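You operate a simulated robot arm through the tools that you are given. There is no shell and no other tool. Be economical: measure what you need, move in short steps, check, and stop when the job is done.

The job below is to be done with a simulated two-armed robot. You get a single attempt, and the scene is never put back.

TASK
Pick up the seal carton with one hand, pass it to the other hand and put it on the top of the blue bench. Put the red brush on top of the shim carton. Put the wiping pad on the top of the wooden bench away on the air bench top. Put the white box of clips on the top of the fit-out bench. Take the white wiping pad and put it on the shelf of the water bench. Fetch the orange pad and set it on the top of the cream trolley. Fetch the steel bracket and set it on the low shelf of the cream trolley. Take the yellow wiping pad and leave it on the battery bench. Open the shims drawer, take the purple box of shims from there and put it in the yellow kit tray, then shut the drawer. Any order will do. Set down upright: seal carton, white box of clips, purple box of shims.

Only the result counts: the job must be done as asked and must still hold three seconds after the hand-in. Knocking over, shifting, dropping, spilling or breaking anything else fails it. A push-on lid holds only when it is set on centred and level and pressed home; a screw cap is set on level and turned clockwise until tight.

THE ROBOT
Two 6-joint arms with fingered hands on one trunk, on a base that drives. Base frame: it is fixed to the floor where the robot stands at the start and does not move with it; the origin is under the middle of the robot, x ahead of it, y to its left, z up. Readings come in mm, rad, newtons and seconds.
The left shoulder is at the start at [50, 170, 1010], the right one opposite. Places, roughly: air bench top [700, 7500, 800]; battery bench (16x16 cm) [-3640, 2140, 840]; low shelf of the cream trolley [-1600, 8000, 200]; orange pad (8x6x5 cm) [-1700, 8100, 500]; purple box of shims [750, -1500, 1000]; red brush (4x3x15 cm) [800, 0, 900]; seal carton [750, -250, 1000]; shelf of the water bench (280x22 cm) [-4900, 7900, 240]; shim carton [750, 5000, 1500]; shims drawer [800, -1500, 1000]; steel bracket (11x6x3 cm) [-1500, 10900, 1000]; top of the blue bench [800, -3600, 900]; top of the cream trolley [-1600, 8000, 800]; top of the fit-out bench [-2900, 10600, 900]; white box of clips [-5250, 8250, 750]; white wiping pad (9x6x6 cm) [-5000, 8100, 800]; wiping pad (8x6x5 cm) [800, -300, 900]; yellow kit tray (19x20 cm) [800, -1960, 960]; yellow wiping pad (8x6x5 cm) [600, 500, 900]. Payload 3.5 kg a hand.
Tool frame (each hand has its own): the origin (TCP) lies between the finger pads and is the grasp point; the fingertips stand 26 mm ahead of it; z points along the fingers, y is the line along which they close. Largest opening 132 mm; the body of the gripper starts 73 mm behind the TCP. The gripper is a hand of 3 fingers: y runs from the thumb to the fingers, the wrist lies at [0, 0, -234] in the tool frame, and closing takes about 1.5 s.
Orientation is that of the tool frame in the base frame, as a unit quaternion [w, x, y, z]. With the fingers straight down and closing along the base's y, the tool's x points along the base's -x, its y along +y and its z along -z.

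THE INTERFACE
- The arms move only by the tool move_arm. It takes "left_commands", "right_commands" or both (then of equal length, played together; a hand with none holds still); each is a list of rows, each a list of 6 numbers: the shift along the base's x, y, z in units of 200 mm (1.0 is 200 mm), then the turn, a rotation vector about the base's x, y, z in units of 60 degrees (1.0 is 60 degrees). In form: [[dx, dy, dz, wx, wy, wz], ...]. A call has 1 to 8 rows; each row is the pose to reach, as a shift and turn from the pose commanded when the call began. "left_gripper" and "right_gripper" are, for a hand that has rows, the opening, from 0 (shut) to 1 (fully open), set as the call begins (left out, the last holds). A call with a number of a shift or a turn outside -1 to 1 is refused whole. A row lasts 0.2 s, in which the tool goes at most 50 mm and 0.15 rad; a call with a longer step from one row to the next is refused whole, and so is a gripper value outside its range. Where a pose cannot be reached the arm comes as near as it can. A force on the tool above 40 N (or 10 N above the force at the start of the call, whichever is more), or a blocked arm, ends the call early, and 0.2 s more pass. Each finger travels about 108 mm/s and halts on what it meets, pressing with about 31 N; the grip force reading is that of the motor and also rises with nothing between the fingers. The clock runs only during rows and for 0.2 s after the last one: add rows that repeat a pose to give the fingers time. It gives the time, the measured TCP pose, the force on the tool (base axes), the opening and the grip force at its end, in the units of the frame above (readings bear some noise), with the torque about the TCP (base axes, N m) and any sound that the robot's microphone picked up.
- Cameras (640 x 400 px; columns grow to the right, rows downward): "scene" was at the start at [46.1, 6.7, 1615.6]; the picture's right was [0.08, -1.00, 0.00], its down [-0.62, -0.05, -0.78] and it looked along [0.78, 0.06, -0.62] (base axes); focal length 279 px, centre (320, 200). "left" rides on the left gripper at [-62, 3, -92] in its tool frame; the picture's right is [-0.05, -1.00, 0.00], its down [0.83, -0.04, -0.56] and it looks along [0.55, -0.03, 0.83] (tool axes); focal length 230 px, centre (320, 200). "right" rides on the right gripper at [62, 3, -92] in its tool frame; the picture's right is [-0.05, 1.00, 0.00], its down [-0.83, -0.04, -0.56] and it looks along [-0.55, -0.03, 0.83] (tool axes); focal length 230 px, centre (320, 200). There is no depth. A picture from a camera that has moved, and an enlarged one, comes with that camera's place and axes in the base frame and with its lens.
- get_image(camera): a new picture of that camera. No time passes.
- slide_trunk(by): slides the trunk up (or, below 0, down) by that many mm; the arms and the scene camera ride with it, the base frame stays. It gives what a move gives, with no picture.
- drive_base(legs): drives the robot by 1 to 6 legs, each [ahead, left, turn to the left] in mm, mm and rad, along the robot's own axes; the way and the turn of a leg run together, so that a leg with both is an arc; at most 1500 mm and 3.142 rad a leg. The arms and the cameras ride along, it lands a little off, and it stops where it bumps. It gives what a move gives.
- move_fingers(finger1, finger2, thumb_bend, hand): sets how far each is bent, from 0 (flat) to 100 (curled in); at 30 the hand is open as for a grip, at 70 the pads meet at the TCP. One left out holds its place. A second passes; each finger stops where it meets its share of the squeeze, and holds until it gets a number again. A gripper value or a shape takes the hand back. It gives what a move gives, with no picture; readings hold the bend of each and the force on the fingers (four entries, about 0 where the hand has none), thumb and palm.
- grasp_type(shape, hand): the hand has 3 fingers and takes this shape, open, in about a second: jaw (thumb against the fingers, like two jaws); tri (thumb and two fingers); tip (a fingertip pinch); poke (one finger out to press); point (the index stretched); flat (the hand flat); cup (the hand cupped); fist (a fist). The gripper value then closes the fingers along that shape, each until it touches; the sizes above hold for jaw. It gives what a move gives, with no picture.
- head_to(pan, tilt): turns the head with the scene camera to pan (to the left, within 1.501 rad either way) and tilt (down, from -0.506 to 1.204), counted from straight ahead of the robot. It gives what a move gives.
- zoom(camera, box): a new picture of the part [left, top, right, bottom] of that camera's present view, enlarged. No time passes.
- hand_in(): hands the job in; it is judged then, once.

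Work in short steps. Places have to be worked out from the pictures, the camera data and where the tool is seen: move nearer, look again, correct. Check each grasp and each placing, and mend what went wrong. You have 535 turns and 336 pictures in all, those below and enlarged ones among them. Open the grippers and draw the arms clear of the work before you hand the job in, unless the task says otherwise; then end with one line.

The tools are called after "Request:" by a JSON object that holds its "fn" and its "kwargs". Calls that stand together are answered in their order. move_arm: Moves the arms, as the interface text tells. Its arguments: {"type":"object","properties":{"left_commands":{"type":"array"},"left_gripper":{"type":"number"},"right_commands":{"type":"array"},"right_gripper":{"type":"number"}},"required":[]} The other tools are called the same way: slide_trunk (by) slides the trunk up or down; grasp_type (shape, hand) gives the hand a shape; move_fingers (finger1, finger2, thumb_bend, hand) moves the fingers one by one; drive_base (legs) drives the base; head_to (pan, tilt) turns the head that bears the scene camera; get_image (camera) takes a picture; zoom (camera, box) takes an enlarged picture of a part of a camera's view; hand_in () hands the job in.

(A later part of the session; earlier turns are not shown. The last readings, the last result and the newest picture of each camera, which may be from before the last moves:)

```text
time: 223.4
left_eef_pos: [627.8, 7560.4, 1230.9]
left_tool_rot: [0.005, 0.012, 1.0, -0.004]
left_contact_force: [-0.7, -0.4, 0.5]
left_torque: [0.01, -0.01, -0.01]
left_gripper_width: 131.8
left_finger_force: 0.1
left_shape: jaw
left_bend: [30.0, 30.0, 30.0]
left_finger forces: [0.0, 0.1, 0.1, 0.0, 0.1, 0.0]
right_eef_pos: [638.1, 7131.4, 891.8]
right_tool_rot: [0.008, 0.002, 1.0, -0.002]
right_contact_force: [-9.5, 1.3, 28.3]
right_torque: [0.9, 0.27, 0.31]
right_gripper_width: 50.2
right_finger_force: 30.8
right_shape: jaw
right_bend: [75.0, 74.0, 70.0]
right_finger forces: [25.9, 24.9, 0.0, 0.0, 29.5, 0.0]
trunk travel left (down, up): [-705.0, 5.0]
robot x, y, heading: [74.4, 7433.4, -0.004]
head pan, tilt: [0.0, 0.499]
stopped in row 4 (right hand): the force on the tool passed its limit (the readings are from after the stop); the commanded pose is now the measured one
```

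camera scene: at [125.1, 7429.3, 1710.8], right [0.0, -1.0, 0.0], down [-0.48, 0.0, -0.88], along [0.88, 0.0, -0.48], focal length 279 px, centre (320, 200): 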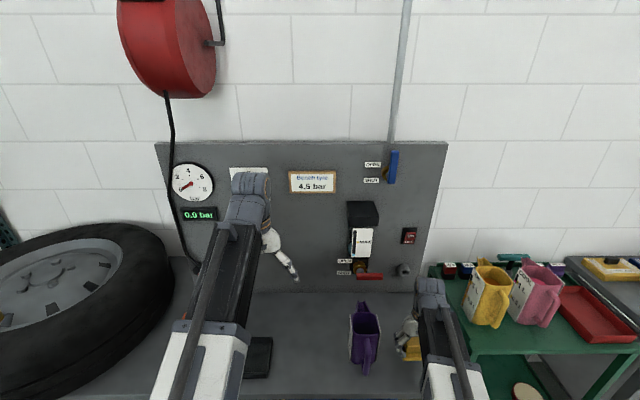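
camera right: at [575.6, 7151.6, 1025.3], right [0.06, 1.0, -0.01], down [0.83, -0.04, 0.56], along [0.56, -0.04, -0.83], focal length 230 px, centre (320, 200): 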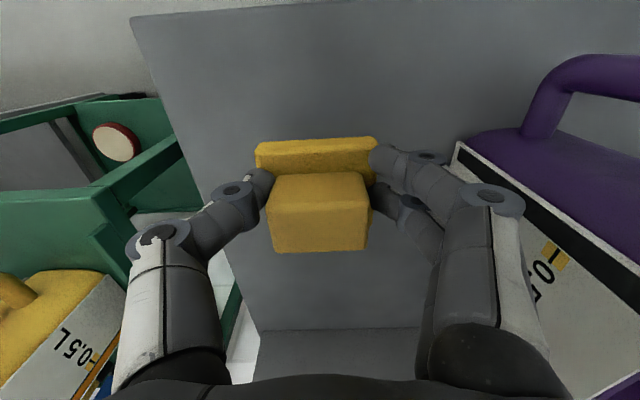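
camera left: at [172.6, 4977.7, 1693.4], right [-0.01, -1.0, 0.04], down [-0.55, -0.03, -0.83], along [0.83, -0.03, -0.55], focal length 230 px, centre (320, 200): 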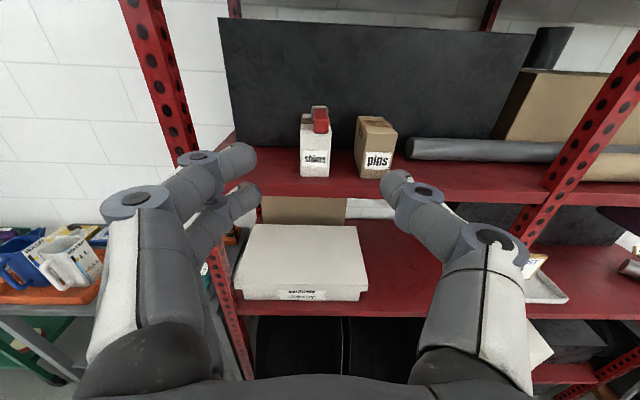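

Contact. I'll relieve slightly and open.

Request:
{"fn": "move_arm", "kwargs": {"right_commands": [[0, 0, 0.01, 0, 0, 0], [0, 0, 0.01, 0, 0, 0], [0, 0, 0.01, 0, 0, 0], [0, 0, 0.01, 0, 0, 0]], "right_gripper": 0.62}}

Request:
{"fn": "move_arm", "kwargs": {"right_commands": [[0, 0, 0.15, 0, 0, 0], [0, 0, 0.35, 0, 0, 0], [0, 0, 0.55, 0, 0, 0], [0, 0, 0.75, 0, 0, 0], [0, 0, 0.95, 0, 0, 0]]}}

Request:
{"fn": "get_image", "kwargs": {"camera": "right"}}

```text
time: 224.4
left_eef_pos: [629.9, 7561.6, 1228.5]
left_tool_rot: [0.005, 0.01, 1.0, -0.005]
left_contact_force: [0.7, 0.3, -0.2]
left_torque: [-0.02, -0.02, 0.04]
left_gripper_width: 131.9
left_finger_force: 0.1
left_shape: jaw
left_bend: [30.0, 30.0, 30.0]
left_finger forces: [0.0, 0.0, 0.0, 0.0, 0.0, 0.1]
right_eef_pos: [639.8, 7132.8, 890.5]
right_tool_rot: [0.008, 0.002, 1.0, -0.003]
right_contact_force: [0.5, 0.3, 0.8]
right_torque: [0.05, 0.02, 0.0]
right_gripper_width: 81.3
right_finger_force: 0.0
right_shape: jaw
right_bend: [71.0, 71.0, 70.0]
right_finger forces: [0.1, 0.1, 0.1, 0.0, 0.1, 0.0]
trunk travel left (down, up): [-705.0, 5.0]
robot x, y, heading: [76.4, 7431.3, -0.006]
head pan, tilt: [0.0, 0.499]
```

```text
time: 225.6
left_eef_pos: [629.2, 7561.0, 1228.5]
left_tool_rot: [0.005, 0.01, 1.0, -0.006]
left_contact_force: [0.6, -0.4, 0.3]
left_torque: [0.0, 0.03, -0.02]
left_gripper_width: 131.9
left_finger_force: 0.1
left_shape: jaw
left_bend: [30.0, 30.0, 30.0]
left_finger forces: [0.1, 0.1, 0.0, 0.0, 0.0, 0.1]
right_eef_pos: [639.0, 7135.6, 1078.9]
right_tool_rot: [0.007, 0.002, 1.0, -0.002]
right_contact_force: [0.3, 0.3, -0.5]
right_torque: [-0.01, 0.0, 0.05]
right_gripper_width: 81.6
right_finger_force: 0.0
right_shape: jaw
right_bend: [71.0, 71.0, 70.0]
right_finger forces: [0.0, 0.1, 0.1, 0.0, 0.0, 0.0]
trunk travel left (down, up): [-705.0, 5.0]
robot x, y, heading: [75.9, 7429.0, -0.003]
head pan, tilt: [0.0, 0.499]
```

```text
216 pictures are left
camera right: at [575.6, 7138.3, 1169.9], right [0.06, 1.0, 0.0], down [0.82, -0.04, 0.57], along [0.56, -0.04, -0.82], focal length 230 px, centre (320, 200)
```

right: 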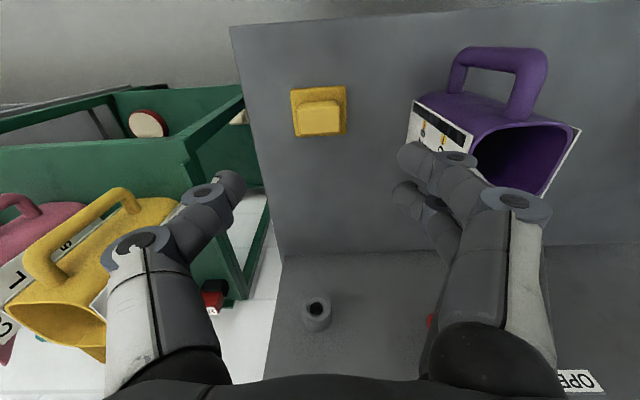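

The wiping pad is placed. I'll back out, turn to face +y (towards the cream trolley), and look.

Request:
{"fn": "drive_base", "kwargs": {"legs": [[-460, 0, 0], [-100, -300, 0], [0, 0, 1.571]]}}

Request:
{"fn": "head_to", "kwargs": {"pan": 0.7, "tilt": 0.4}}

Request:
{"fn": "get_image", "kwargs": {"camera": "scene"}}

```text
time: 233.9
left_eef_pos: [-617.1, 7690.0, 1228.4]
left_tool_rot: [0.006, -0.702, 0.712, 0.0]
left_contact_force: [0.4, -0.1, 0.0]
left_torque: [0.0, -0.02, -0.02]
left_gripper_width: 131.5
left_finger_force: 0.1
left_shape: jaw
left_bend: [30.0, 30.0, 30.0]
left_finger forces: [0.0, 0.1, 0.1, 0.1, 0.1, 0.1]
right_eef_pos: [-191.1, 7702.2, 1077.7]
right_tool_rot: [-0.007, 0.708, -0.706, -0.002]
right_contact_force: [0.0, 0.0, -0.5]
right_torque: [-0.01, -0.02, 0.01]
right_gripper_width: 81.6
right_finger_force: 0.0
right_shape: jaw
right_bend: [71.0, 71.0, 70.0]
right_finger forces: [0.0, 0.0, 0.0, 0.0, 0.0, 0.0]
trunk travel left (down, up): [-705.0, 5.0]
robot x, y, heading: [-481.3, 7127.8, 1.574]
head pan, tilt: [0.0, 0.499]
```

```text
time: 234.9
left_eef_pos: [-617.7, 7689.1, 1228.8]
left_tool_rot: [0.007, -0.701, 0.713, -0.001]
left_contact_force: [0.4, 0.2, 0.1]
left_torque: [0.01, 0.0, -0.02]
left_gripper_width: 132.1
left_finger_force: 0.1
left_shape: jaw
left_bend: [30.0, 30.0, 30.0]
left_finger forces: [0.1, 0.0, 0.0, 0.1, 0.1, 0.0]
right_eef_pos: [-191.7, 7701.7, 1077.2]
right_tool_rot: [-0.006, 0.708, -0.706, -0.003]
right_contact_force: [0.1, -1.4, -0.3]
right_torque: [-0.02, -0.03, 0.01]
right_gripper_width: 81.3
right_finger_force: 0.0
right_shape: jaw
right_bend: [71.0, 71.0, 70.0]
right_finger forces: [0.0, 0.1, 0.1, 0.0, 0.0, 0.0]
trunk travel left (down, up): [-705.0, 5.0]
robot x, y, heading: [-481.2, 7136.6, 1.574]
head pan, tilt: [0.7, 0.4]
```

```text
215 pictures are left
camera scene: at [-542.0, 7165.2, 1719.9], right [0.76, 0.65, 0.0], down [0.25, -0.3, -0.92], along [-0.59, 0.7, -0.39], focal length 279 px, centre (320, 200)
```

scene: 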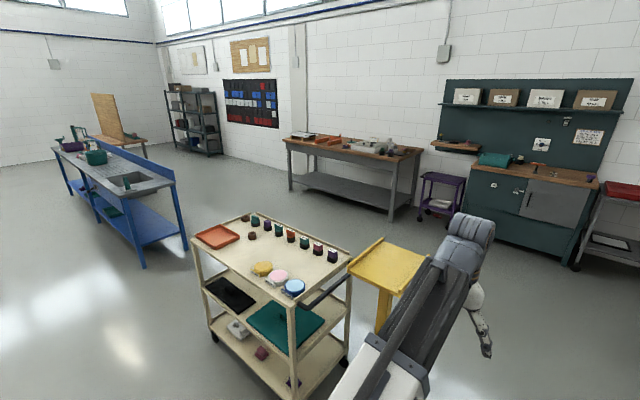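

Excellent overview. I'll zoom on the trolley to find the orange pad.

Request:
{"fn": "zoom", "kwargs": {"camera": "scene", "box": [170, 200, 410, 390]}}

```text
2.11 times, centred on (290, 295) of scene
camera zoom: at [-542.0, 7165.2, 1719.9], right [0.76, 0.65, 0.0], down [0.25, -0.3, -0.92], along [-0.59, 0.7, -0.39], focal length 587 px, centre (383, 0)
```

zoom: 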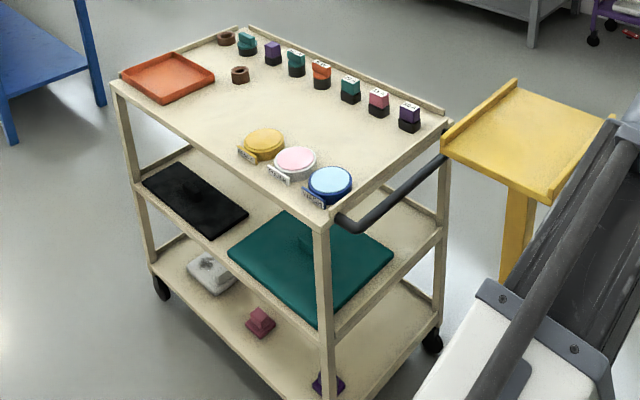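

The orange pad should be deeper on the middle shelf. I'll strafe in front of the trolley and lower the trunk for a view under the top.

Request:
{"fn": "drive_base", "kwargs": {"legs": [[-200, 0, 0], [0, 1200, 0]]}}

Request:
{"fn": "slide_trunk", "kwargs": {"by": -500}}

Request:
{"fn": "head_to", "kwargs": {"pan": 0.0, "tilt": 0.4}}

Request:
{"fn": "get_image", "kwargs": {"camera": "scene"}}

```text
time: 242.2
left_eef_pos: [-1813.8, 7486.7, 1228.3]
left_tool_rot: [0.007, -0.7, 0.714, -0.001]
left_contact_force: [-0.4, -0.3, 0.2]
left_torque: [0.03, -0.05, -0.02]
left_gripper_width: 131.6
left_finger_force: 0.0
left_shape: jaw
left_bend: [30.0, 30.0, 30.0]
left_finger forces: [0.0, 0.0, 0.0, 0.1, 0.0, 0.1]
right_eef_pos: [-1386.6, 7497.4, 1078.3]
right_tool_rot: [-0.007, 0.708, -0.707, -0.003]
right_contact_force: [0.5, 0.4, 0.0]
right_torque: [-0.02, -0.03, 0.01]
right_gripper_width: 81.4
right_finger_force: 0.0
right_shape: jaw
right_bend: [71.0, 71.0, 70.0]
right_finger forces: [0.1, 0.1, 0.0, 0.0, 0.0, 0.0]
trunk travel left (down, up): [-705.0, 5.0]
robot x, y, heading: [-1682.0, 6929.3, 1.572]
head pan, tilt: [0.7, 0.4]
```

```text
refused: -500 is not a number from -400 to 400
```

```text
time: 243.3
left_eef_pos: [-1814.0, 7486.7, 1228.8]
left_tool_rot: [0.007, -0.7, 0.714, -0.001]
left_contact_force: [0.0, 0.9, -0.3]
left_torque: [-0.01, -0.02, -0.02]
left_gripper_width: 132.2
left_finger_force: 0.1
left_shape: jaw
left_bend: [30.0, 30.0, 30.0]
left_finger forces: [0.1, 0.1, 0.1, 0.1, 0.1, 0.1]
right_eef_pos: [-1387.3, 7496.6, 1077.5]
right_tool_rot: [0.007, -0.707, 0.707, 0.003]
right_contact_force: [-0.3, 0.3, -0.6]
right_torque: [0.01, 0.02, -0.01]
right_gripper_width: 81.5
right_finger_force: 0.0
right_shape: jaw
right_bend: [71.0, 71.0, 70.0]
right_finger forces: [0.0, 0.0, 0.0, 0.0, 0.0, 0.0]
trunk travel left (down, up): [-705.0, 5.0]
robot x, y, heading: [-1682.1, 6929.6, 1.566]
head pan, tilt: [0.0, 0.4]
```

```text
213 pictures are left
camera scene: at [-1680.5, 6983.6, 1719.9], right [1.0, 0.0, 0.0], down [0.0, -0.39, -0.92], along [0.0, 0.92, -0.39], focal length 279 px, centre (320, 200)
```

scene: 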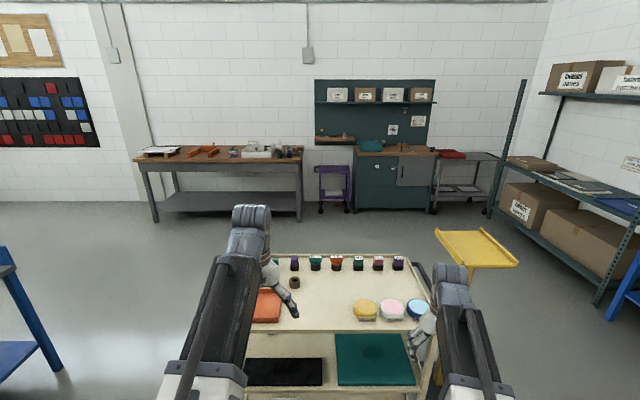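

I'll lower the trunk 400 mm (hands stay in front of the trolley) and look.

Request:
{"fn": "slide_trunk", "kwargs": {"by": -400}}

Request:
{"fn": "get_image", "kwargs": {"camera": "scene"}}

```text
time: 247.1
left_eef_pos: [-1813.8, 7486.1, 828.8]
left_tool_rot: [0.007, -0.701, 0.714, 0.0]
left_contact_force: [-0.6, -0.4, -0.5]
left_torque: [0.01, 0.03, 0.01]
left_gripper_width: 131.8
left_finger_force: 0.1
left_shape: jaw
left_bend: [30.0, 30.0, 30.0]
left_finger forces: [0.2, 0.1, 0.0, 0.0, 0.0, 0.0]
right_eef_pos: [-1387.5, 7495.7, 679.4]
right_tool_rot: [-0.007, 0.708, -0.707, -0.003]
right_contact_force: [1.5, -0.7, -0.1]
right_torque: [-0.01, -0.02, -0.01]
right_gripper_width: 81.5
right_finger_force: 0.0
right_shape: jaw
right_bend: [71.0, 71.0, 70.0]
right_finger forces: [0.1, 0.1, 0.0, 0.0, 0.0, 0.0]
trunk travel left (down, up): [-305.0, 405.0]
robot x, y, heading: [-1682.6, 6929.8, 1.572]
head pan, tilt: [0.0, 0.4]
```

```text
212 pictures are left
camera scene: at [-1680.4, 6983.5, 1319.9], right [1.0, 0.0, 0.0], down [0.0, -0.39, -0.92], along [0.0, 0.92, -0.39], focal length 279 px, centre (320, 200)
```

scene: 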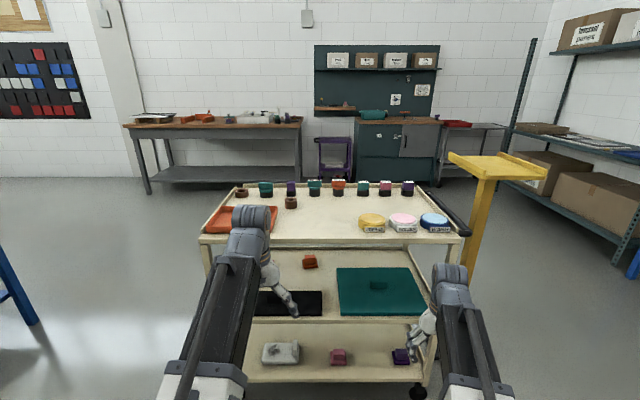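

The orange pad is seen on the middle shelf at about (-1729,8119), near the back, so the north side is the better approach. I'll go around the trolley's west side and fetch the bracket on the way.

Request:
{"fn": "slide_trunk", "kwargs": {"by": 350}}

Request:
{"fn": "drive_base", "kwargs": {"legs": [[0, 1060, 0], [1500, 0, 0], [1150, 0, 0]]}}

Request:
{"fn": "head_to", "kwargs": {"pan": -0.7, "tilt": 0.3}}

Request:
{"fn": "get_image", "kwargs": {"camera": "scene"}}

```text
time: 250.5
left_eef_pos: [-1814.1, 7486.1, 1178.3]
left_tool_rot: [0.007, -0.7, 0.714, -0.001]
left_contact_force: [-0.2, -0.3, 0.5]
left_torque: [0.01, 0.03, -0.01]
left_gripper_width: 131.7
left_finger_force: 0.1
left_shape: jaw
left_bend: [30.0, 30.0, 30.0]
left_finger forces: [0.1, 0.0, 0.1, 0.0, 0.0, 0.1]
right_eef_pos: [-1386.9, 7495.4, 1026.4]
right_tool_rot: [-0.007, 0.708, -0.707, -0.003]
right_contact_force: [-0.6, -0.2, 0.3]
right_torque: [-0.01, 0.01, 0.0]
right_gripper_width: 81.5
right_finger_force: 0.1
right_shape: jaw
right_bend: [71.0, 71.0, 70.0]
right_finger forces: [0.0, 0.0, 0.0, 0.0, 0.0, 0.0]
trunk travel left (down, up): [-655.0, 55.0]
robot x, y, heading: [-1681.6, 6928.1, 1.572]
head pan, tilt: [0.0, 0.4]
```

```text
time: 268.6
left_eef_pos: [-2878.8, 10150.5, 1178.6]
left_tool_rot: [0.007, -0.7, 0.714, 0.0]
left_contact_force: [0.0, -1.1, 0.8]
left_torque: [0.0, 0.0, 0.01]
left_gripper_width: 131.6
left_finger_force: 0.2
left_shape: jaw
left_bend: [30.0, 30.0, 30.0]
left_finger forces: [0.0, 0.0, 0.0, 0.0, 0.1, 0.0]
right_eef_pos: [-2452.8, 10160.8, 1028.2]
right_tool_rot: [0.007, -0.706, 0.708, 0.002]
right_contact_force: [-0.1, 0.0, -0.3]
right_torque: [-0.03, -0.02, -0.03]
right_gripper_width: 81.3
right_finger_force: 0.1
right_shape: jaw
right_bend: [71.0, 71.0, 70.0]
right_finger forces: [0.0, 0.0, 0.0, 0.0, 0.1, 0.0]
trunk travel left (down, up): [-655.0, 55.0]
robot x, y, heading: [-2745.4, 9597.2, 1.566]
head pan, tilt: [0.0, 0.4]
```

```text
time: 269.7
left_eef_pos: [-2879.3, 10151.1, 1178.6]
left_tool_rot: [0.006, -0.701, 0.713, -0.001]
left_contact_force: [-0.4, 0.0, -0.2]
left_torque: [-0.01, -0.01, -0.01]
left_gripper_width: 131.9
left_finger_force: 0.2
left_shape: jaw
left_bend: [30.0, 30.0, 30.0]
left_finger forces: [0.1, 0.0, 0.0, 0.0, 0.2, 0.0]
right_eef_pos: [-2451.8, 10159.2, 1028.9]
right_tool_rot: [0.007, -0.706, 0.708, 0.004]
right_contact_force: [-0.2, 0.0, 0.0]
right_torque: [-0.03, 0.02, -0.01]
right_gripper_width: 81.3
right_finger_force: 0.0
right_shape: jaw
right_bend: [71.0, 71.0, 70.0]
right_finger forces: [0.0, 0.0, 0.1, 0.0, 0.0, 0.0]
trunk travel left (down, up): [-655.0, 55.0]
robot x, y, heading: [-2743.1, 9596.1, 1.572]
head pan, tilt: [-0.7, 0.3]
```

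```text
211 pictures are left
camera scene: at [-2686.1, 9625.9, 1679.2], right [0.76, -0.65, 0.0], down [-0.19, -0.23, -0.96], along [0.62, 0.73, -0.3], focal length 279 px, centre (320, 200)
```

scene: 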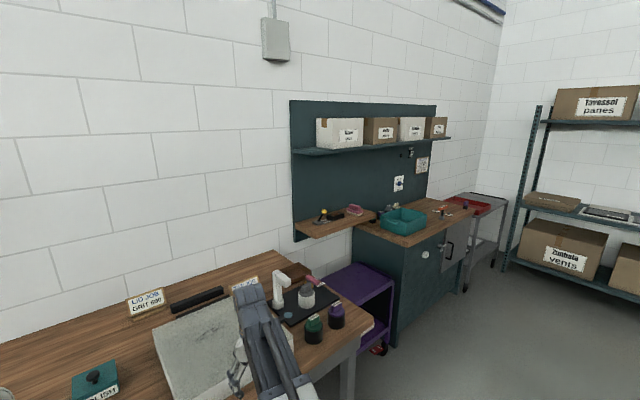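

The fit-out bench is ahead and the teal workbench to the right. I'll strafe right to face the teal bench.

Request:
{"fn": "drive_base", "kwargs": {"legs": [[0, -1230, 0]]}}

Request:
{"fn": "head_to", "kwargs": {"pan": 0.0, "tilt": 0.35}}

Request:
{"fn": "get_image", "kwargs": {"camera": "scene"}}

```text
time: 275.9
left_eef_pos: [-1645.1, 10150.4, 1179.6]
left_tool_rot: [0.007, -0.702, 0.712, -0.001]
left_contact_force: [-0.3, -0.5, 0.0]
left_torque: [-0.01, 0.0, 0.01]
left_gripper_width: 131.8
left_finger_force: 0.0
left_shape: jaw
left_bend: [30.0, 30.0, 30.0]
left_finger forces: [0.0, 0.0, 0.0, 0.0, 0.0, 0.1]
right_eef_pos: [-1219.3, 10164.3, 1027.6]
right_tool_rot: [-0.006, 0.709, -0.705, -0.003]
right_contact_force: [-0.3, 0.9, -0.8]
right_torque: [0.01, 0.04, 0.0]
right_gripper_width: 81.4
right_finger_force: 0.0
right_shape: jaw
right_bend: [71.0, 71.0, 70.0]
right_finger forces: [0.0, 0.1, 0.0, 0.0, 0.1, 0.0]
trunk travel left (down, up): [-655.0, 55.0]
robot x, y, heading: [-1506.1, 9592.7, 1.576]
head pan, tilt: [-0.7, 0.3]
```

```text
time: 277.0
left_eef_pos: [-1647.7, 10150.4, 1179.0]
left_tool_rot: [0.007, -0.703, 0.711, 0.0]
left_contact_force: [0.3, 0.4, 0.7]
left_torque: [0.01, -0.01, -0.03]
left_gripper_width: 131.8
left_finger_force: 0.1
left_shape: jaw
left_bend: [30.0, 30.0, 30.0]
left_finger forces: [0.0, 0.0, 0.1, 0.1, 0.0, 0.0]
right_eef_pos: [-1220.2, 10164.1, 1026.5]
right_tool_rot: [-0.006, 0.709, -0.705, -0.003]
right_contact_force: [0.2, 0.0, 0.0]
right_torque: [0.01, 0.0, -0.02]
right_gripper_width: 81.6
right_finger_force: 0.1
right_shape: jaw
right_bend: [71.0, 71.0, 70.0]
right_finger forces: [0.0, 0.1, 0.0, 0.1, 0.1, 0.0]
trunk travel left (down, up): [-655.0, 55.0]
robot x, y, heading: [-1511.8, 9598.7, 1.576]
head pan, tilt: [0.0, 0.351]
```

```text
210 pictures are left
camera scene: at [-1509.2, 9649.5, 1674.5], right [1.0, 0.0, 0.0], down [0.0, -0.34, -0.94], along [0.0, 0.94, -0.34], focal length 279 px, centre (320, 200)
```

scene: 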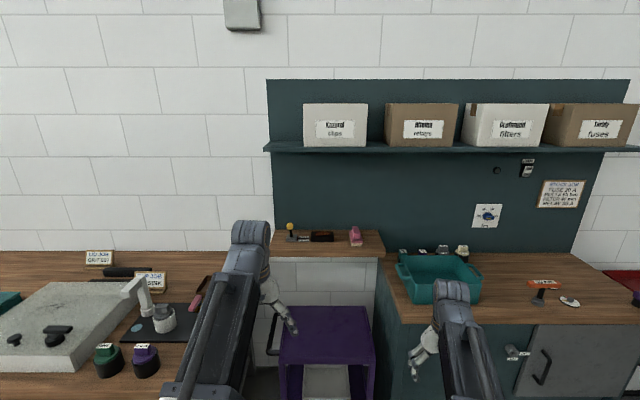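

I'll zoom on the small ledge and the bench for the steel bracket.

Request:
{"fn": "zoom", "kwargs": {"camera": "scene", "box": [260, 200, 480, 310]}}

Request:
{"fn": "zoom", "kwargs": {"camera": "scene", "box": [460, 220, 640, 330]}}

```text
2.91 times, centred on (370, 255) of scene
camera zoom: at [-1509.2, 9649.5, 1674.5], right [1.0, 0.0, 0.0], down [0.0, -0.34, -0.94], along [0.0, 0.94, -0.34], focal length 812 px, centre (174, 40)
```

zoom: 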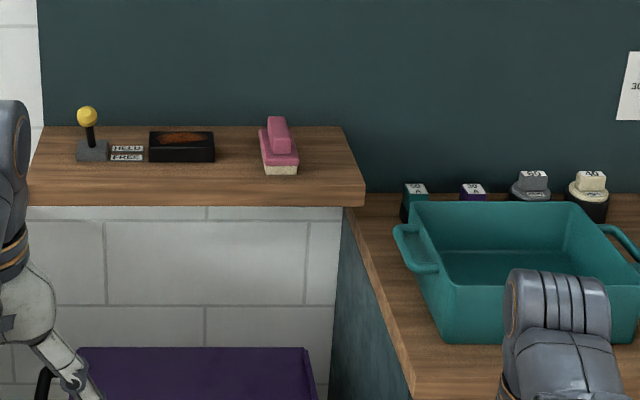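

```text
3.56 times, centred on (550, 275) of scene
camera zoom: at [-1509.2, 9649.5, 1674.5], right [1.0, 0.0, 0.0], down [0.0, -0.34, -0.94], along [0.0, 0.94, -0.34], focal length 992 px, centre (-498, -67)
```

zoom: 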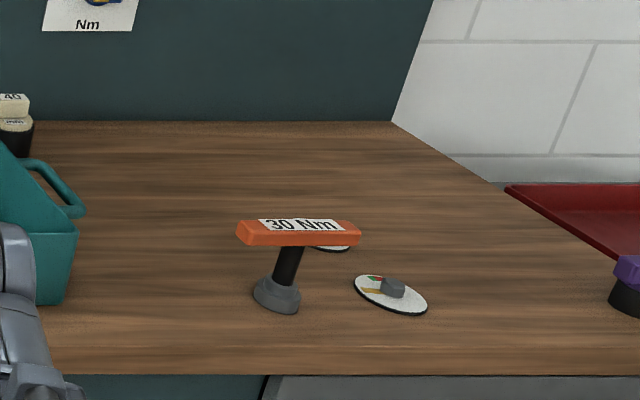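

The dark rusty block at about (-1497,10930) on the ledge matches the steel bracket, next to a yellow-knobbed lever labelled HELD/FREE. I'll go closer for a better look.

Request:
{"fn": "drive_base", "kwargs": {"legs": [[0, 140, 0], [480, 0, 0]]}}

Request:
{"fn": "head_to", "kwargs": {"pan": -0.2, "tilt": 0.6}}

Request:
{"fn": "get_image", "kwargs": {"camera": "scene"}}

```text
time: 280.8
left_eef_pos: [-1782.4, 10631.4, 1177.9]
left_tool_rot: [0.007, -0.701, 0.713, -0.002]
left_contact_force: [0.3, 0.1, -0.1]
left_torque: [-0.03, 0.04, -0.05]
left_gripper_width: 132.0
left_finger_force: 0.0
left_shape: jaw
left_bend: [30.0, 30.0, 30.0]
left_finger forces: [0.1, 0.1, 0.1, 0.0, 0.0, 0.0]
right_eef_pos: [-1355.9, 10642.5, 1027.8]
right_tool_rot: [-0.006, 0.708, -0.707, -0.002]
right_contact_force: [0.9, -0.3, -0.4]
right_torque: [0.0, 0.03, -0.02]
right_gripper_width: 81.4
right_finger_force: 0.0
right_shape: jaw
right_bend: [71.0, 71.0, 70.0]
right_finger forces: [0.0, 0.0, 0.0, 0.1, 0.1, 0.0]
trunk travel left (down, up): [-655.0, 55.0]
robot x, y, heading: [-1646.8, 10076.7, 1.567]
head pan, tilt: [0.0, 0.351]
```

```text
time: 281.5
left_eef_pos: [-1782.7, 10629.1, 1179.3]
left_tool_rot: [0.007, -0.701, 0.713, 0.0]
left_contact_force: [-0.1, 0.1, 0.2]
left_torque: [0.01, 0.0, -0.01]
left_gripper_width: 131.9
left_finger_force: 0.1
left_shape: jaw
left_bend: [30.0, 30.0, 30.0]
left_finger forces: [0.0, 0.0, 0.0, 0.1, 0.1, 0.0]
right_eef_pos: [-1354.9, 10642.3, 1027.2]
right_tool_rot: [-0.006, 0.708, -0.706, -0.003]
right_contact_force: [0.6, 0.6, -0.2]
right_torque: [-0.01, 0.0, -0.02]
right_gripper_width: 81.4
right_finger_force: 0.1
right_shape: jaw
right_bend: [71.0, 71.0, 70.0]
right_finger forces: [0.1, 0.0, 0.0, 0.0, 0.0, 0.0]
trunk travel left (down, up): [-655.0, 55.0]
robot x, y, heading: [-1649.7, 10078.8, 1.57]
head pan, tilt: [-0.201, 0.6]
```

```text
207 pictures are left
camera scene: at [-1630.2, 10122.6, 1651.7], right [0.98, -0.2, 0.0], down [-0.11, -0.55, -0.83], along [0.16, 0.81, -0.56], focal length 279 px, centre (320, 200)
```

scene: 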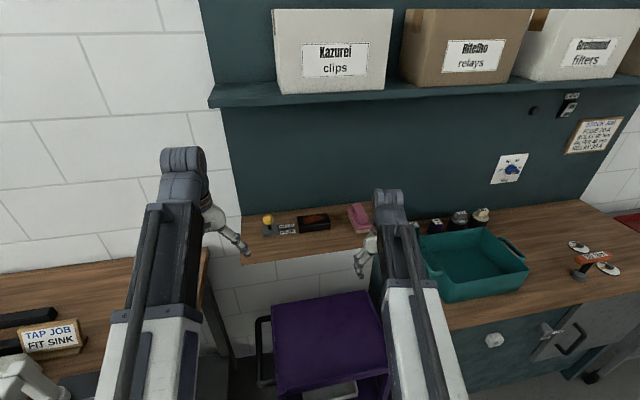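

Request:
{"fn": "zoom", "kwargs": {"camera": "scene", "box": [240, 190, 390, 280]}}

```text
4.27 times, centred on (315, 235) of scene
camera zoom: at [-1630.2, 10122.6, 1651.7], right [0.98, -0.2, 0.0], down [-0.11, -0.55, -0.83], along [0.16, 0.81, -0.56], focal length 1190 px, centre (341, 51)
```

zoom: 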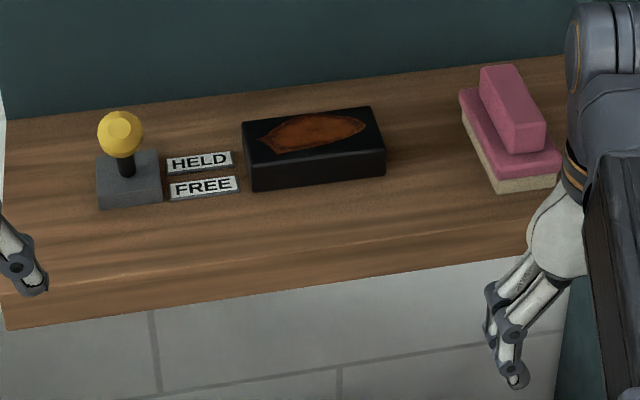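

The lever's position isn't clear. I'll bring the right hand camera over to inspect the lever and bracket.

Request:
{"fn": "move_arm", "kwargs": {"right_commands": [[-0.2, 0, 0.1, 0, 0, 0], [-0.4, 0, 0.2, 0, 0, 0], [-0.6, 0, 0.3, 0, 0, 0], [-0.8, 0, 0.4, 0, 0, 0], [-1.0, 0, 0.4, 0, 0, 0]]}}

Request:
{"fn": "get_image", "kwargs": {"camera": "right"}}

```text
time: 282.7
left_eef_pos: [-1782.0, 10631.5, 1178.5]
left_tool_rot: [0.007, -0.701, 0.713, 0.0]
left_contact_force: [-0.3, -0.1, 0.3]
left_torque: [0.01, 0.01, -0.05]
left_gripper_width: 131.9
left_finger_force: 0.0
left_shape: jaw
left_bend: [30.0, 30.0, 30.0]
left_finger forces: [0.0, 0.1, 0.0, 0.0, 0.0, 0.1]
right_eef_pos: [-1558.7, 10643.3, 1107.5]
right_tool_rot: [0.007, -0.707, 0.707, 0.004]
right_contact_force: [0.3, -0.1, -0.3]
right_torque: [0.0, -0.01, 0.0]
right_gripper_width: 81.5
right_finger_force: 0.1
right_shape: jaw
right_bend: [71.0, 71.0, 70.0]
right_finger forces: [0.0, 0.0, 0.0, 0.1, 0.0, 0.0]
trunk travel left (down, up): [-655.0, 55.0]
robot x, y, heading: [-1650.0, 10077.7, 1.572]
head pan, tilt: [-0.201, 0.6]
```

```text
205 pictures are left
camera right: at [-1562.1, 10580.4, 1199.2], right [-1.0, 0.05, -0.01], down [0.04, 0.82, 0.57], along [0.03, 0.57, -0.82], focal length 230 px, centre (320, 200)
```

right: 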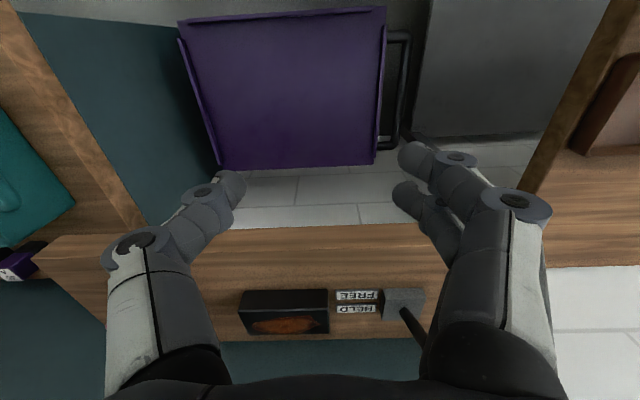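

I'll centre the camera over the lever: move the hand left and forward.

Request:
{"fn": "move_arm", "kwargs": {"right_commands": [[-0.15, 0.1, 0.1, 0, 0, 0], [-0.3, 0.25, 0.2, 0, 0, 0], [-0.42, 0.4, 0.3, 0, 0, 0], [-0.42, 0.4, 0.3, 0, 0, 0]], "left_commands": [[0, -0.15, 0, 0, 0, 0], [0, -0.3, 0, 0, 0, 0], [0, -0.3, 0, 0, 0, 0], [0, -0.3, 0, 0, 0, 0]], "right_gripper": 1}}

Request:
{"fn": "get_image", "kwargs": {"camera": "right"}}

Request:
{"fn": "zoom", "kwargs": {"camera": "right", "box": [200, 180, 440, 330]}}

```text
time: 283.7
left_eef_pos: [-1781.1, 10582.1, 1157.8]
left_tool_rot: [0.009, -0.7, 0.714, 0.002]
left_contact_force: [0.3, 0.6, 0.6]
left_torque: [-0.02, 0.01, 0.0]
left_gripper_width: 132.0
left_finger_force: 0.0
left_shape: jaw
left_bend: [30.0, 30.0, 30.0]
left_finger forces: [0.0, 0.0, 0.0, 0.0, 0.0, 0.0]
left hand out of reach, approached as far as the arm can: row 1, 2, 3, 4
right_eef_pos: [-1642.0, 10723.3, 1167.6]
right_tool_rot: [-0.007, 0.707, -0.707, -0.004]
right_contact_force: [0.1, 0.2, -0.3]
right_torque: [0.0, 0.0, 0.02]
right_gripper_width: 131.6
right_finger_force: 0.0
right_shape: jaw
right_bend: [30.0, 30.0, 30.0]
right_finger forces: [0.0, 0.0, 0.0, 0.1, 0.0, 0.1]
trunk travel left (down, up): [-655.0, 55.0]
robot x, y, heading: [-1650.0, 10076.0, 1.573]
head pan, tilt: [-0.201, 0.6]
```

```text
204 pictures are left
camera right: at [-1646.1, 10660.5, 1259.5], right [-1.0, 0.05, -0.01], down [0.04, 0.82, 0.57], along [0.03, 0.57, -0.82], focal length 230 px, centre (320, 200)
```

right: 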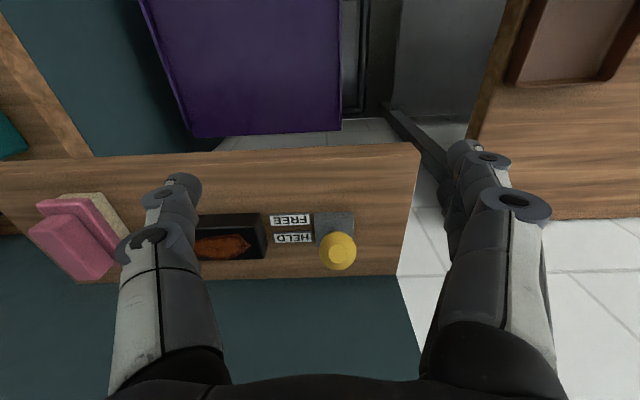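

```text
2.67 times, centred on (320, 255) of right
camera zoom: at [-1646.1, 10660.5, 1259.5], right [-1.0, 0.05, -0.01], down [0.04, 0.82, 0.57], along [0.03, 0.57, -0.82], focal length 614 px, centre (320, 53)
```

zoom: 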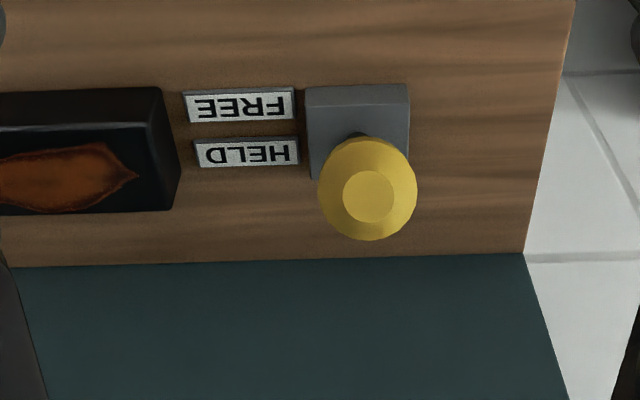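

The lever seems to lean to the near (FREE) side; I'll test by lifting gently. The bracket top is about (-1497,10905,1028). I'll move the base 90 mm nearer, pitch the right hand 30° forward and align above the bracket.

Request:
{"fn": "drive_base", "kwargs": {"legs": [[85, 0, 0]]}}

Request:
{"fn": "move_arm", "kwargs": {"right_commands": [[0.15, 0, 0, 0.125, 0, 0], [0.3, 0, 0, 0.25, 0, 0], [0.45, 0.05, 0, 0.375, 0, 0], [0.6, 0.1, -0.1, 0.5, 0, 0], [0.725, 0.2, -0.2, 0.5, 0, 0], [0.725, 0.3, -0.3, 0.5, 0, 0], [0.725, 0.3, -0.3, 0.5, 0, 0]]}}

Request:
{"fn": "get_image", "kwargs": {"camera": "right"}}

```text
time: 284.8
left_eef_pos: [-1782.0, 10670.0, 1157.3]
left_tool_rot: [0.009, -0.7, 0.714, 0.001]
left_contact_force: [0.5, 0.9, 0.4]
left_torque: [-0.02, -0.03, -0.01]
left_gripper_width: 131.8
left_finger_force: 0.0
left_shape: jaw
left_bend: [30.0, 30.0, 30.0]
left_finger forces: [0.0, 0.1, 0.0, 0.0, 0.0, 0.0]
right_eef_pos: [-1641.2, 10813.0, 1167.0]
right_tool_rot: [0.006, -0.707, 0.707, 0.002]
right_contact_force: [0.7, 1.3, -0.4]
right_torque: [-0.01, 0.03, 0.02]
right_gripper_width: 131.8
right_finger_force: 0.2
right_shape: jaw
right_bend: [30.0, 30.0, 30.0]
right_finger forces: [0.0, 0.0, 0.1, 0.0, 0.0, 0.0]
trunk travel left (down, up): [-655.0, 55.0]
robot x, y, heading: [-1645.2, 10163.6, 1.566]
head pan, tilt: [-0.201, 0.6]
```

```text
time: 286.4
left_eef_pos: [-1781.1, 10667.2, 1157.7]
left_tool_rot: [0.009, -0.701, 0.714, 0.002]
left_contact_force: [0.7, -0.1, -0.4]
left_torque: [-0.01, -0.01, -0.04]
left_gripper_width: 132.1
left_finger_force: 0.1
left_shape: jaw
left_bend: [30.0, 30.0, 30.0]
left_finger forces: [0.0, 0.0, 0.0, 0.0, 0.0, 0.0]
right_eef_pos: [-1496.0, 10869.9, 1108.0]
right_tool_rot: [0.191, -0.681, 0.683, 0.184]
right_contact_force: [0.3, 0.8, -0.2]
right_torque: [-0.03, 0.01, 0.01]
right_gripper_width: 132.1
right_finger_force: 0.0
right_shape: jaw
right_bend: [30.0, 30.0, 30.0]
right_finger forces: [0.1, 0.0, 0.1, 0.0, 0.0, 0.1]
trunk travel left (down, up): [-655.0, 55.0]
robot x, y, heading: [-1648.1, 10163.7, 1.569]
head pan, tilt: [-0.201, 0.6]
```

```text
202 pictures are left
camera right: at [-1500.0, 10769.5, 1155.0], right [-1.0, 0.05, 0.02], down [0.04, 0.43, 0.9], along [0.03, 0.9, -0.43], focal length 230 px, centre (320, 200)
```

right: 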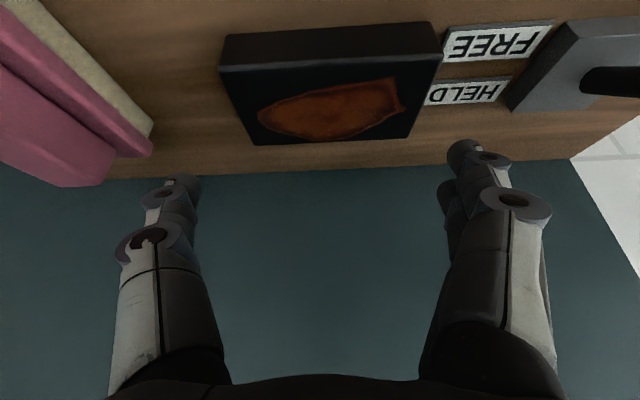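

A size-based check puts the bracket at (-1506,10871), with its top at z≈1044. I'll align and lower to z≈1046.

Request:
{"fn": "move_arm", "kwargs": {"right_commands": [[-0.05, 0, -0.1, 0, 0, 0], [-0.05, 0, -0.2, 0, 0, 0], [-0.05, 0, -0.26, 0, 0, 0], [-0.05, 0, -0.31, 0, 0, 0], [-0.05, 0, -0.31, 0, 0, 0]]}}

Request:
{"fn": "get_image", "kwargs": {"camera": "right"}}

Request:
{"fn": "zoom", "kwargs": {"camera": "scene", "box": [230, 190, 430, 315]}}

```text
time: 287.6
left_eef_pos: [-1781.0, 10665.8, 1158.9]
left_tool_rot: [0.01, -0.701, 0.713, 0.002]
left_contact_force: [-0.2, 0.6, 0.0]
left_torque: [-0.01, 0.01, -0.01]
left_gripper_width: 131.8
left_finger_force: 0.1
left_shape: jaw
left_bend: [30.0, 30.0, 30.0]
left_finger forces: [0.0, 0.0, 0.0, 0.0, 0.0, 0.0]
right_eef_pos: [-1504.2, 10871.6, 1047.7]
right_tool_rot: [0.191, -0.68, 0.683, 0.188]
right_contact_force: [7.5, 5.6, 21.5]
right_torque: [0.1, 1.62, -0.39]
right_gripper_width: 131.9
right_finger_force: 0.1
right_shape: jaw
right_bend: [29.0, 30.0, 30.0]
right_finger forces: [21.5, 0.1, 0.1, 0.1, 0.0, 0.0]
trunk travel left (down, up): [-655.0, 55.0]
robot x, y, heading: [-1647.8, 10162.5, 1.572]
head pan, tilt: [-0.201, 0.6]
```

```text
201 pictures are left
camera right: at [-1507.8, 10770.3, 1095.0], right [-1.0, 0.05, 0.02], down [0.04, 0.42, 0.9], along [0.04, 0.9, -0.43], focal length 230 px, centre (320, 200)
```

right: 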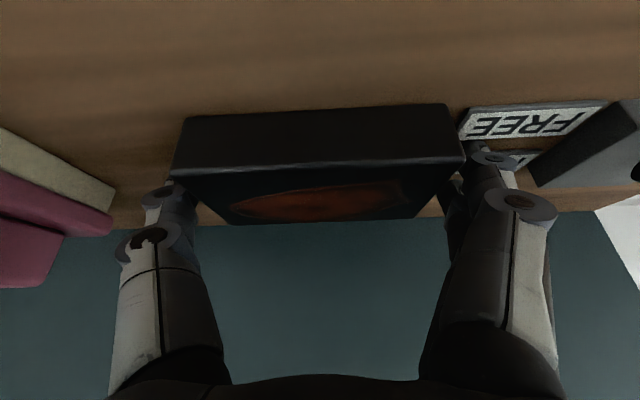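

```text
3.20 times, centred on (330, 252) of scene
camera zoom: at [-1629.4, 10208.1, 1652.1], right [0.98, -0.2, 0.0], down [-0.11, -0.55, -0.83], along [0.16, 0.81, -0.56], focal length 893 px, centre (288, 32)
```

zoom: 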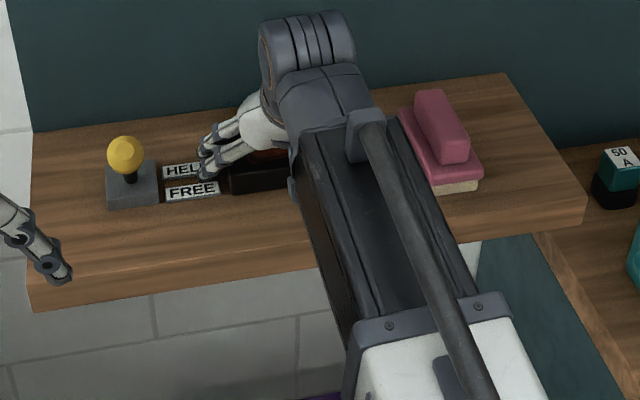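

One finger touches the label plate. I'll raise 4 mm and close.

Request:
{"fn": "move_arm", "kwargs": {"right_commands": [[0, 0, 0.025, 0, 0, 0], [0, 0, 0.025, 0, 0, 0]]}}

Request:
{"fn": "move_arm", "kwargs": {"right_commands": [[0, 0, 0, 0, 0, 0], [0, 0, 0, 0, 0, 0], [0, 0, 0, 0, 0, 0], [0, 0, 0, 0, 0, 0]], "right_gripper": 0}}

Request:
{"fn": "get_image", "kwargs": {"camera": "right"}}

```text
time: 288.2
left_eef_pos: [-1781.6, 10667.5, 1159.0]
left_tool_rot: [0.009, -0.701, 0.713, 0.002]
left_contact_force: [-1.3, -0.4, 0.0]
left_torque: [0.0, -0.01, -0.02]
left_gripper_width: 132.0
left_finger_force: 0.0
left_shape: jaw
left_bend: [30.0, 30.0, 30.0]
left_finger forces: [0.0, 0.0, 0.0, 0.0, 0.1, 0.0]
right_eef_pos: [-1506.1, 10870.4, 1048.3]
right_tool_rot: [-0.189, 0.682, -0.682, -0.185]
right_contact_force: [1.1, -0.4, 1.0]
right_torque: [0.01, 0.13, -0.03]
right_gripper_width: 131.9
right_finger_force: 0.0
right_shape: jaw
right_bend: [29.0, 30.0, 30.0]
right_finger forces: [2.2, 0.0, 0.0, 0.0, 0.1, 0.0]
trunk travel left (down, up): [-655.0, 55.0]
robot x, y, heading: [-1646.5, 10164.2, 1.574]
head pan, tilt: [-0.201, 0.6]
```

```text
time: 289.2
left_eef_pos: [-1783.3, 10667.2, 1157.7]
left_tool_rot: [0.009, -0.701, 0.713, 0.002]
left_contact_force: [0.3, 0.3, -0.2]
left_torque: [-0.02, 0.0, 0.0]
left_gripper_width: 131.7
left_finger_force: 0.0
left_shape: jaw
left_bend: [30.0, 30.0, 30.0]
left_finger forces: [0.0, 0.1, 0.1, 0.0, 0.1, 0.0]
right_eef_pos: [-1507.0, 10869.5, 1050.8]
right_tool_rot: [0.191, -0.68, 0.683, 0.186]
right_contact_force: [-5.9, -0.6, 10.8]
right_torque: [-0.09, 1.17, 0.11]
right_gripper_width: 114.8
right_finger_force: 31.0
right_shape: jaw
right_bend: [36.0, 59.0, 51.0]
right_finger forces: [18.2, 19.6, 0.0, 0.1, 22.6, 0.0]
trunk travel left (down, up): [-655.0, 55.0]
robot x, y, heading: [-1651.1, 10161.6, 1.574]
head pan, tilt: [-0.201, 0.6]
```

```text
199 pictures are left
camera right: at [-1510.6, 10769.7, 1099.0], right [-1.0, 0.05, 0.02], down [0.04, 0.43, 0.9], along [0.03, 0.9, -0.43], focal length 230 px, centre (320, 200)
```

right: 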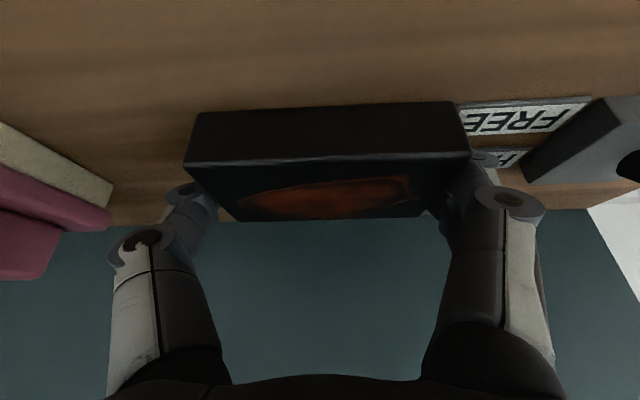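

I'll lift gently 15 mm to test whether the bracket is free.

Request:
{"fn": "move_arm", "kwargs": {"right_commands": [[0, 0, 0.03, 0, 0, 0], [0, 0, 0.06, 0, 0, 0], [0, 0, 0.09, 0, 0, 0], [0, 0, 0.09, 0, 0, 0]]}}

Request:
{"fn": "get_image", "kwargs": {"camera": "right"}}

```text
time: 290.2
left_eef_pos: [-1780.1, 10669.0, 1158.3]
left_tool_rot: [0.009, -0.701, 0.713, 0.002]
left_contact_force: [0.8, -0.3, -0.1]
left_torque: [0.0, -0.01, 0.0]
left_gripper_width: 132.0
left_finger_force: 0.1
left_shape: jaw
left_bend: [30.0, 30.0, 30.0]
left_finger forces: [0.0, 0.0, 0.1, 0.1, 0.1, 0.0]
right_eef_pos: [-1507.4, 10869.7, 1068.4]
right_tool_rot: [0.189, -0.681, 0.683, 0.185]
right_contact_force: [0.7, 0.9, -4.2]
right_torque: [0.0, -0.02, -0.03]
right_gripper_width: 114.4
right_finger_force: 30.9
right_shape: jaw
right_bend: [40.0, 60.0, 51.0]
right_finger forces: [12.6, 15.5, 0.1, 0.0, 28.6, 0.0]
trunk travel left (down, up): [-655.0, 55.0]
robot x, y, heading: [-1648.0, 10163.1, 1.567]
head pan, tilt: [-0.201, 0.6]
```

```text
198 pictures are left
camera right: at [-1510.3, 10770.5, 1116.5], right [-1.0, 0.05, 0.02], down [0.04, 0.43, 0.9], along [0.03, 0.9, -0.43], focal length 230 px, centre (320, 200)
```

right: 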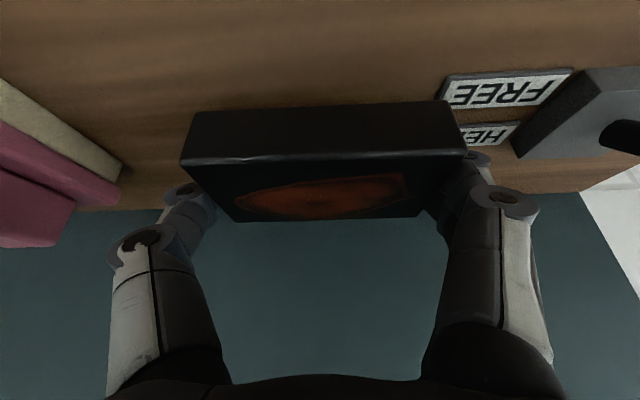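

It came free (about 4 N). I'll lift it clear and back off.

Request:
{"fn": "move_arm", "kwargs": {"right_commands": [[0, -0.05, 0.1, 0, 0, 0], [0, -0.1, 0.2, 0, 0, 0], [0, -0.2, 0.3, 0, 0, 0], [0, -0.3, 0.35, 0, 0, 0], [0, -0.3, 0.35, 0, 0, 0]]}}

Request:
{"fn": "drive_base", "kwargs": {"legs": [[-400, 0, 0]]}}

Request:
{"fn": "get_image", "kwargs": {"camera": "right"}}

Request:
{"fn": "get_image", "kwargs": {"camera": "scene"}}

```text
time: 291.4
left_eef_pos: [-1781.0, 10669.0, 1157.5]
left_tool_rot: [0.01, -0.7, 0.714, 0.001]
left_contact_force: [0.6, 0.0, 1.0]
left_torque: [-0.01, -0.02, 0.0]
left_gripper_width: 132.0
left_finger_force: 0.1
left_shape: jaw
left_bend: [30.0, 30.0, 30.0]
left_finger forces: [0.0, 0.0, 0.1, 0.1, 0.0, 0.0]
right_eef_pos: [-1504.9, 10811.2, 1140.4]
right_tool_rot: [0.189, -0.681, 0.683, 0.185]
right_contact_force: [1.1, 0.1, -5.7]
right_torque: [0.01, -0.04, -0.02]
right_gripper_width: 114.6
right_finger_force: 31.1
right_shape: jaw
right_bend: [40.0, 60.0, 51.0]
right_finger forces: [12.5, 15.5, 0.0, 0.1, 28.4, 0.1]
trunk travel left (down, up): [-655.0, 55.0]
robot x, y, heading: [-1646.4, 10163.0, 1.568]
head pan, tilt: [-0.201, 0.6]
```

```text
time: 293.9
left_eef_pos: [-1779.3, 10264.3, 1157.3]
left_tool_rot: [0.008, -0.699, 0.715, 0.001]
left_contact_force: [0.3, -0.3, -0.2]
left_torque: [0.0, 0.02, 0.02]
left_gripper_width: 131.9
left_finger_force: 0.0
left_shape: jaw
left_bend: [30.0, 30.0, 30.0]
left_finger forces: [0.0, 0.1, 0.1, 0.0, 0.1, 0.0]
right_eef_pos: [-1502.9, 10404.2, 1139.7]
right_tool_rot: [0.191, -0.68, 0.684, 0.185]
right_contact_force: [-0.1, -0.2, -4.1]
right_torque: [-0.01, 0.0, -0.02]
right_gripper_width: 114.3
right_finger_force: 30.3
right_shape: jaw
right_bend: [40.0, 60.0, 51.0]
right_finger forces: [12.5, 15.5, 0.0, 0.0, 28.5, 0.0]
trunk travel left (down, up): [-655.0, 55.0]
robot x, y, heading: [-1652.8, 9757.0, 1.567]
head pan, tilt: [-0.201, 0.6]
```

```text
197 pictures are left
camera right: at [-1508.7, 10304.0, 1187.8], right [-1.0, 0.05, 0.02], down [0.04, 0.43, 0.9], along [0.04, 0.9, -0.43], focal length 230 px, centre (320, 200)
```

right: 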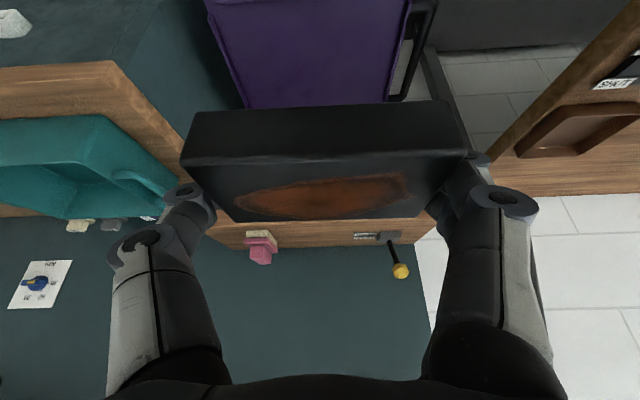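

```text
196 pictures are left
camera scene: at [-1630.8, 9804.4, 1651.7], right [0.98, -0.2, 0.0], down [-0.12, -0.55, -0.83], along [0.17, 0.81, -0.56], focal length 279 px, centre (320, 200)
```

scene: 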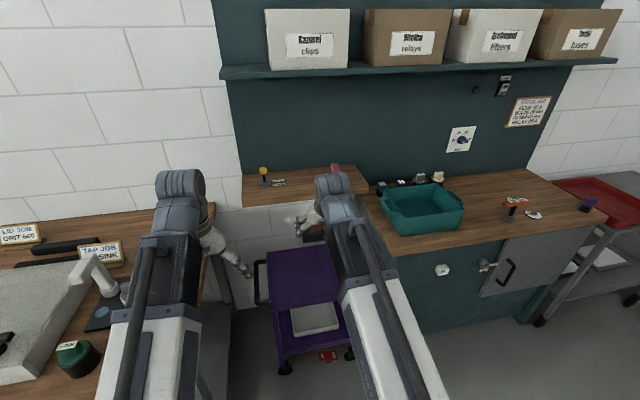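

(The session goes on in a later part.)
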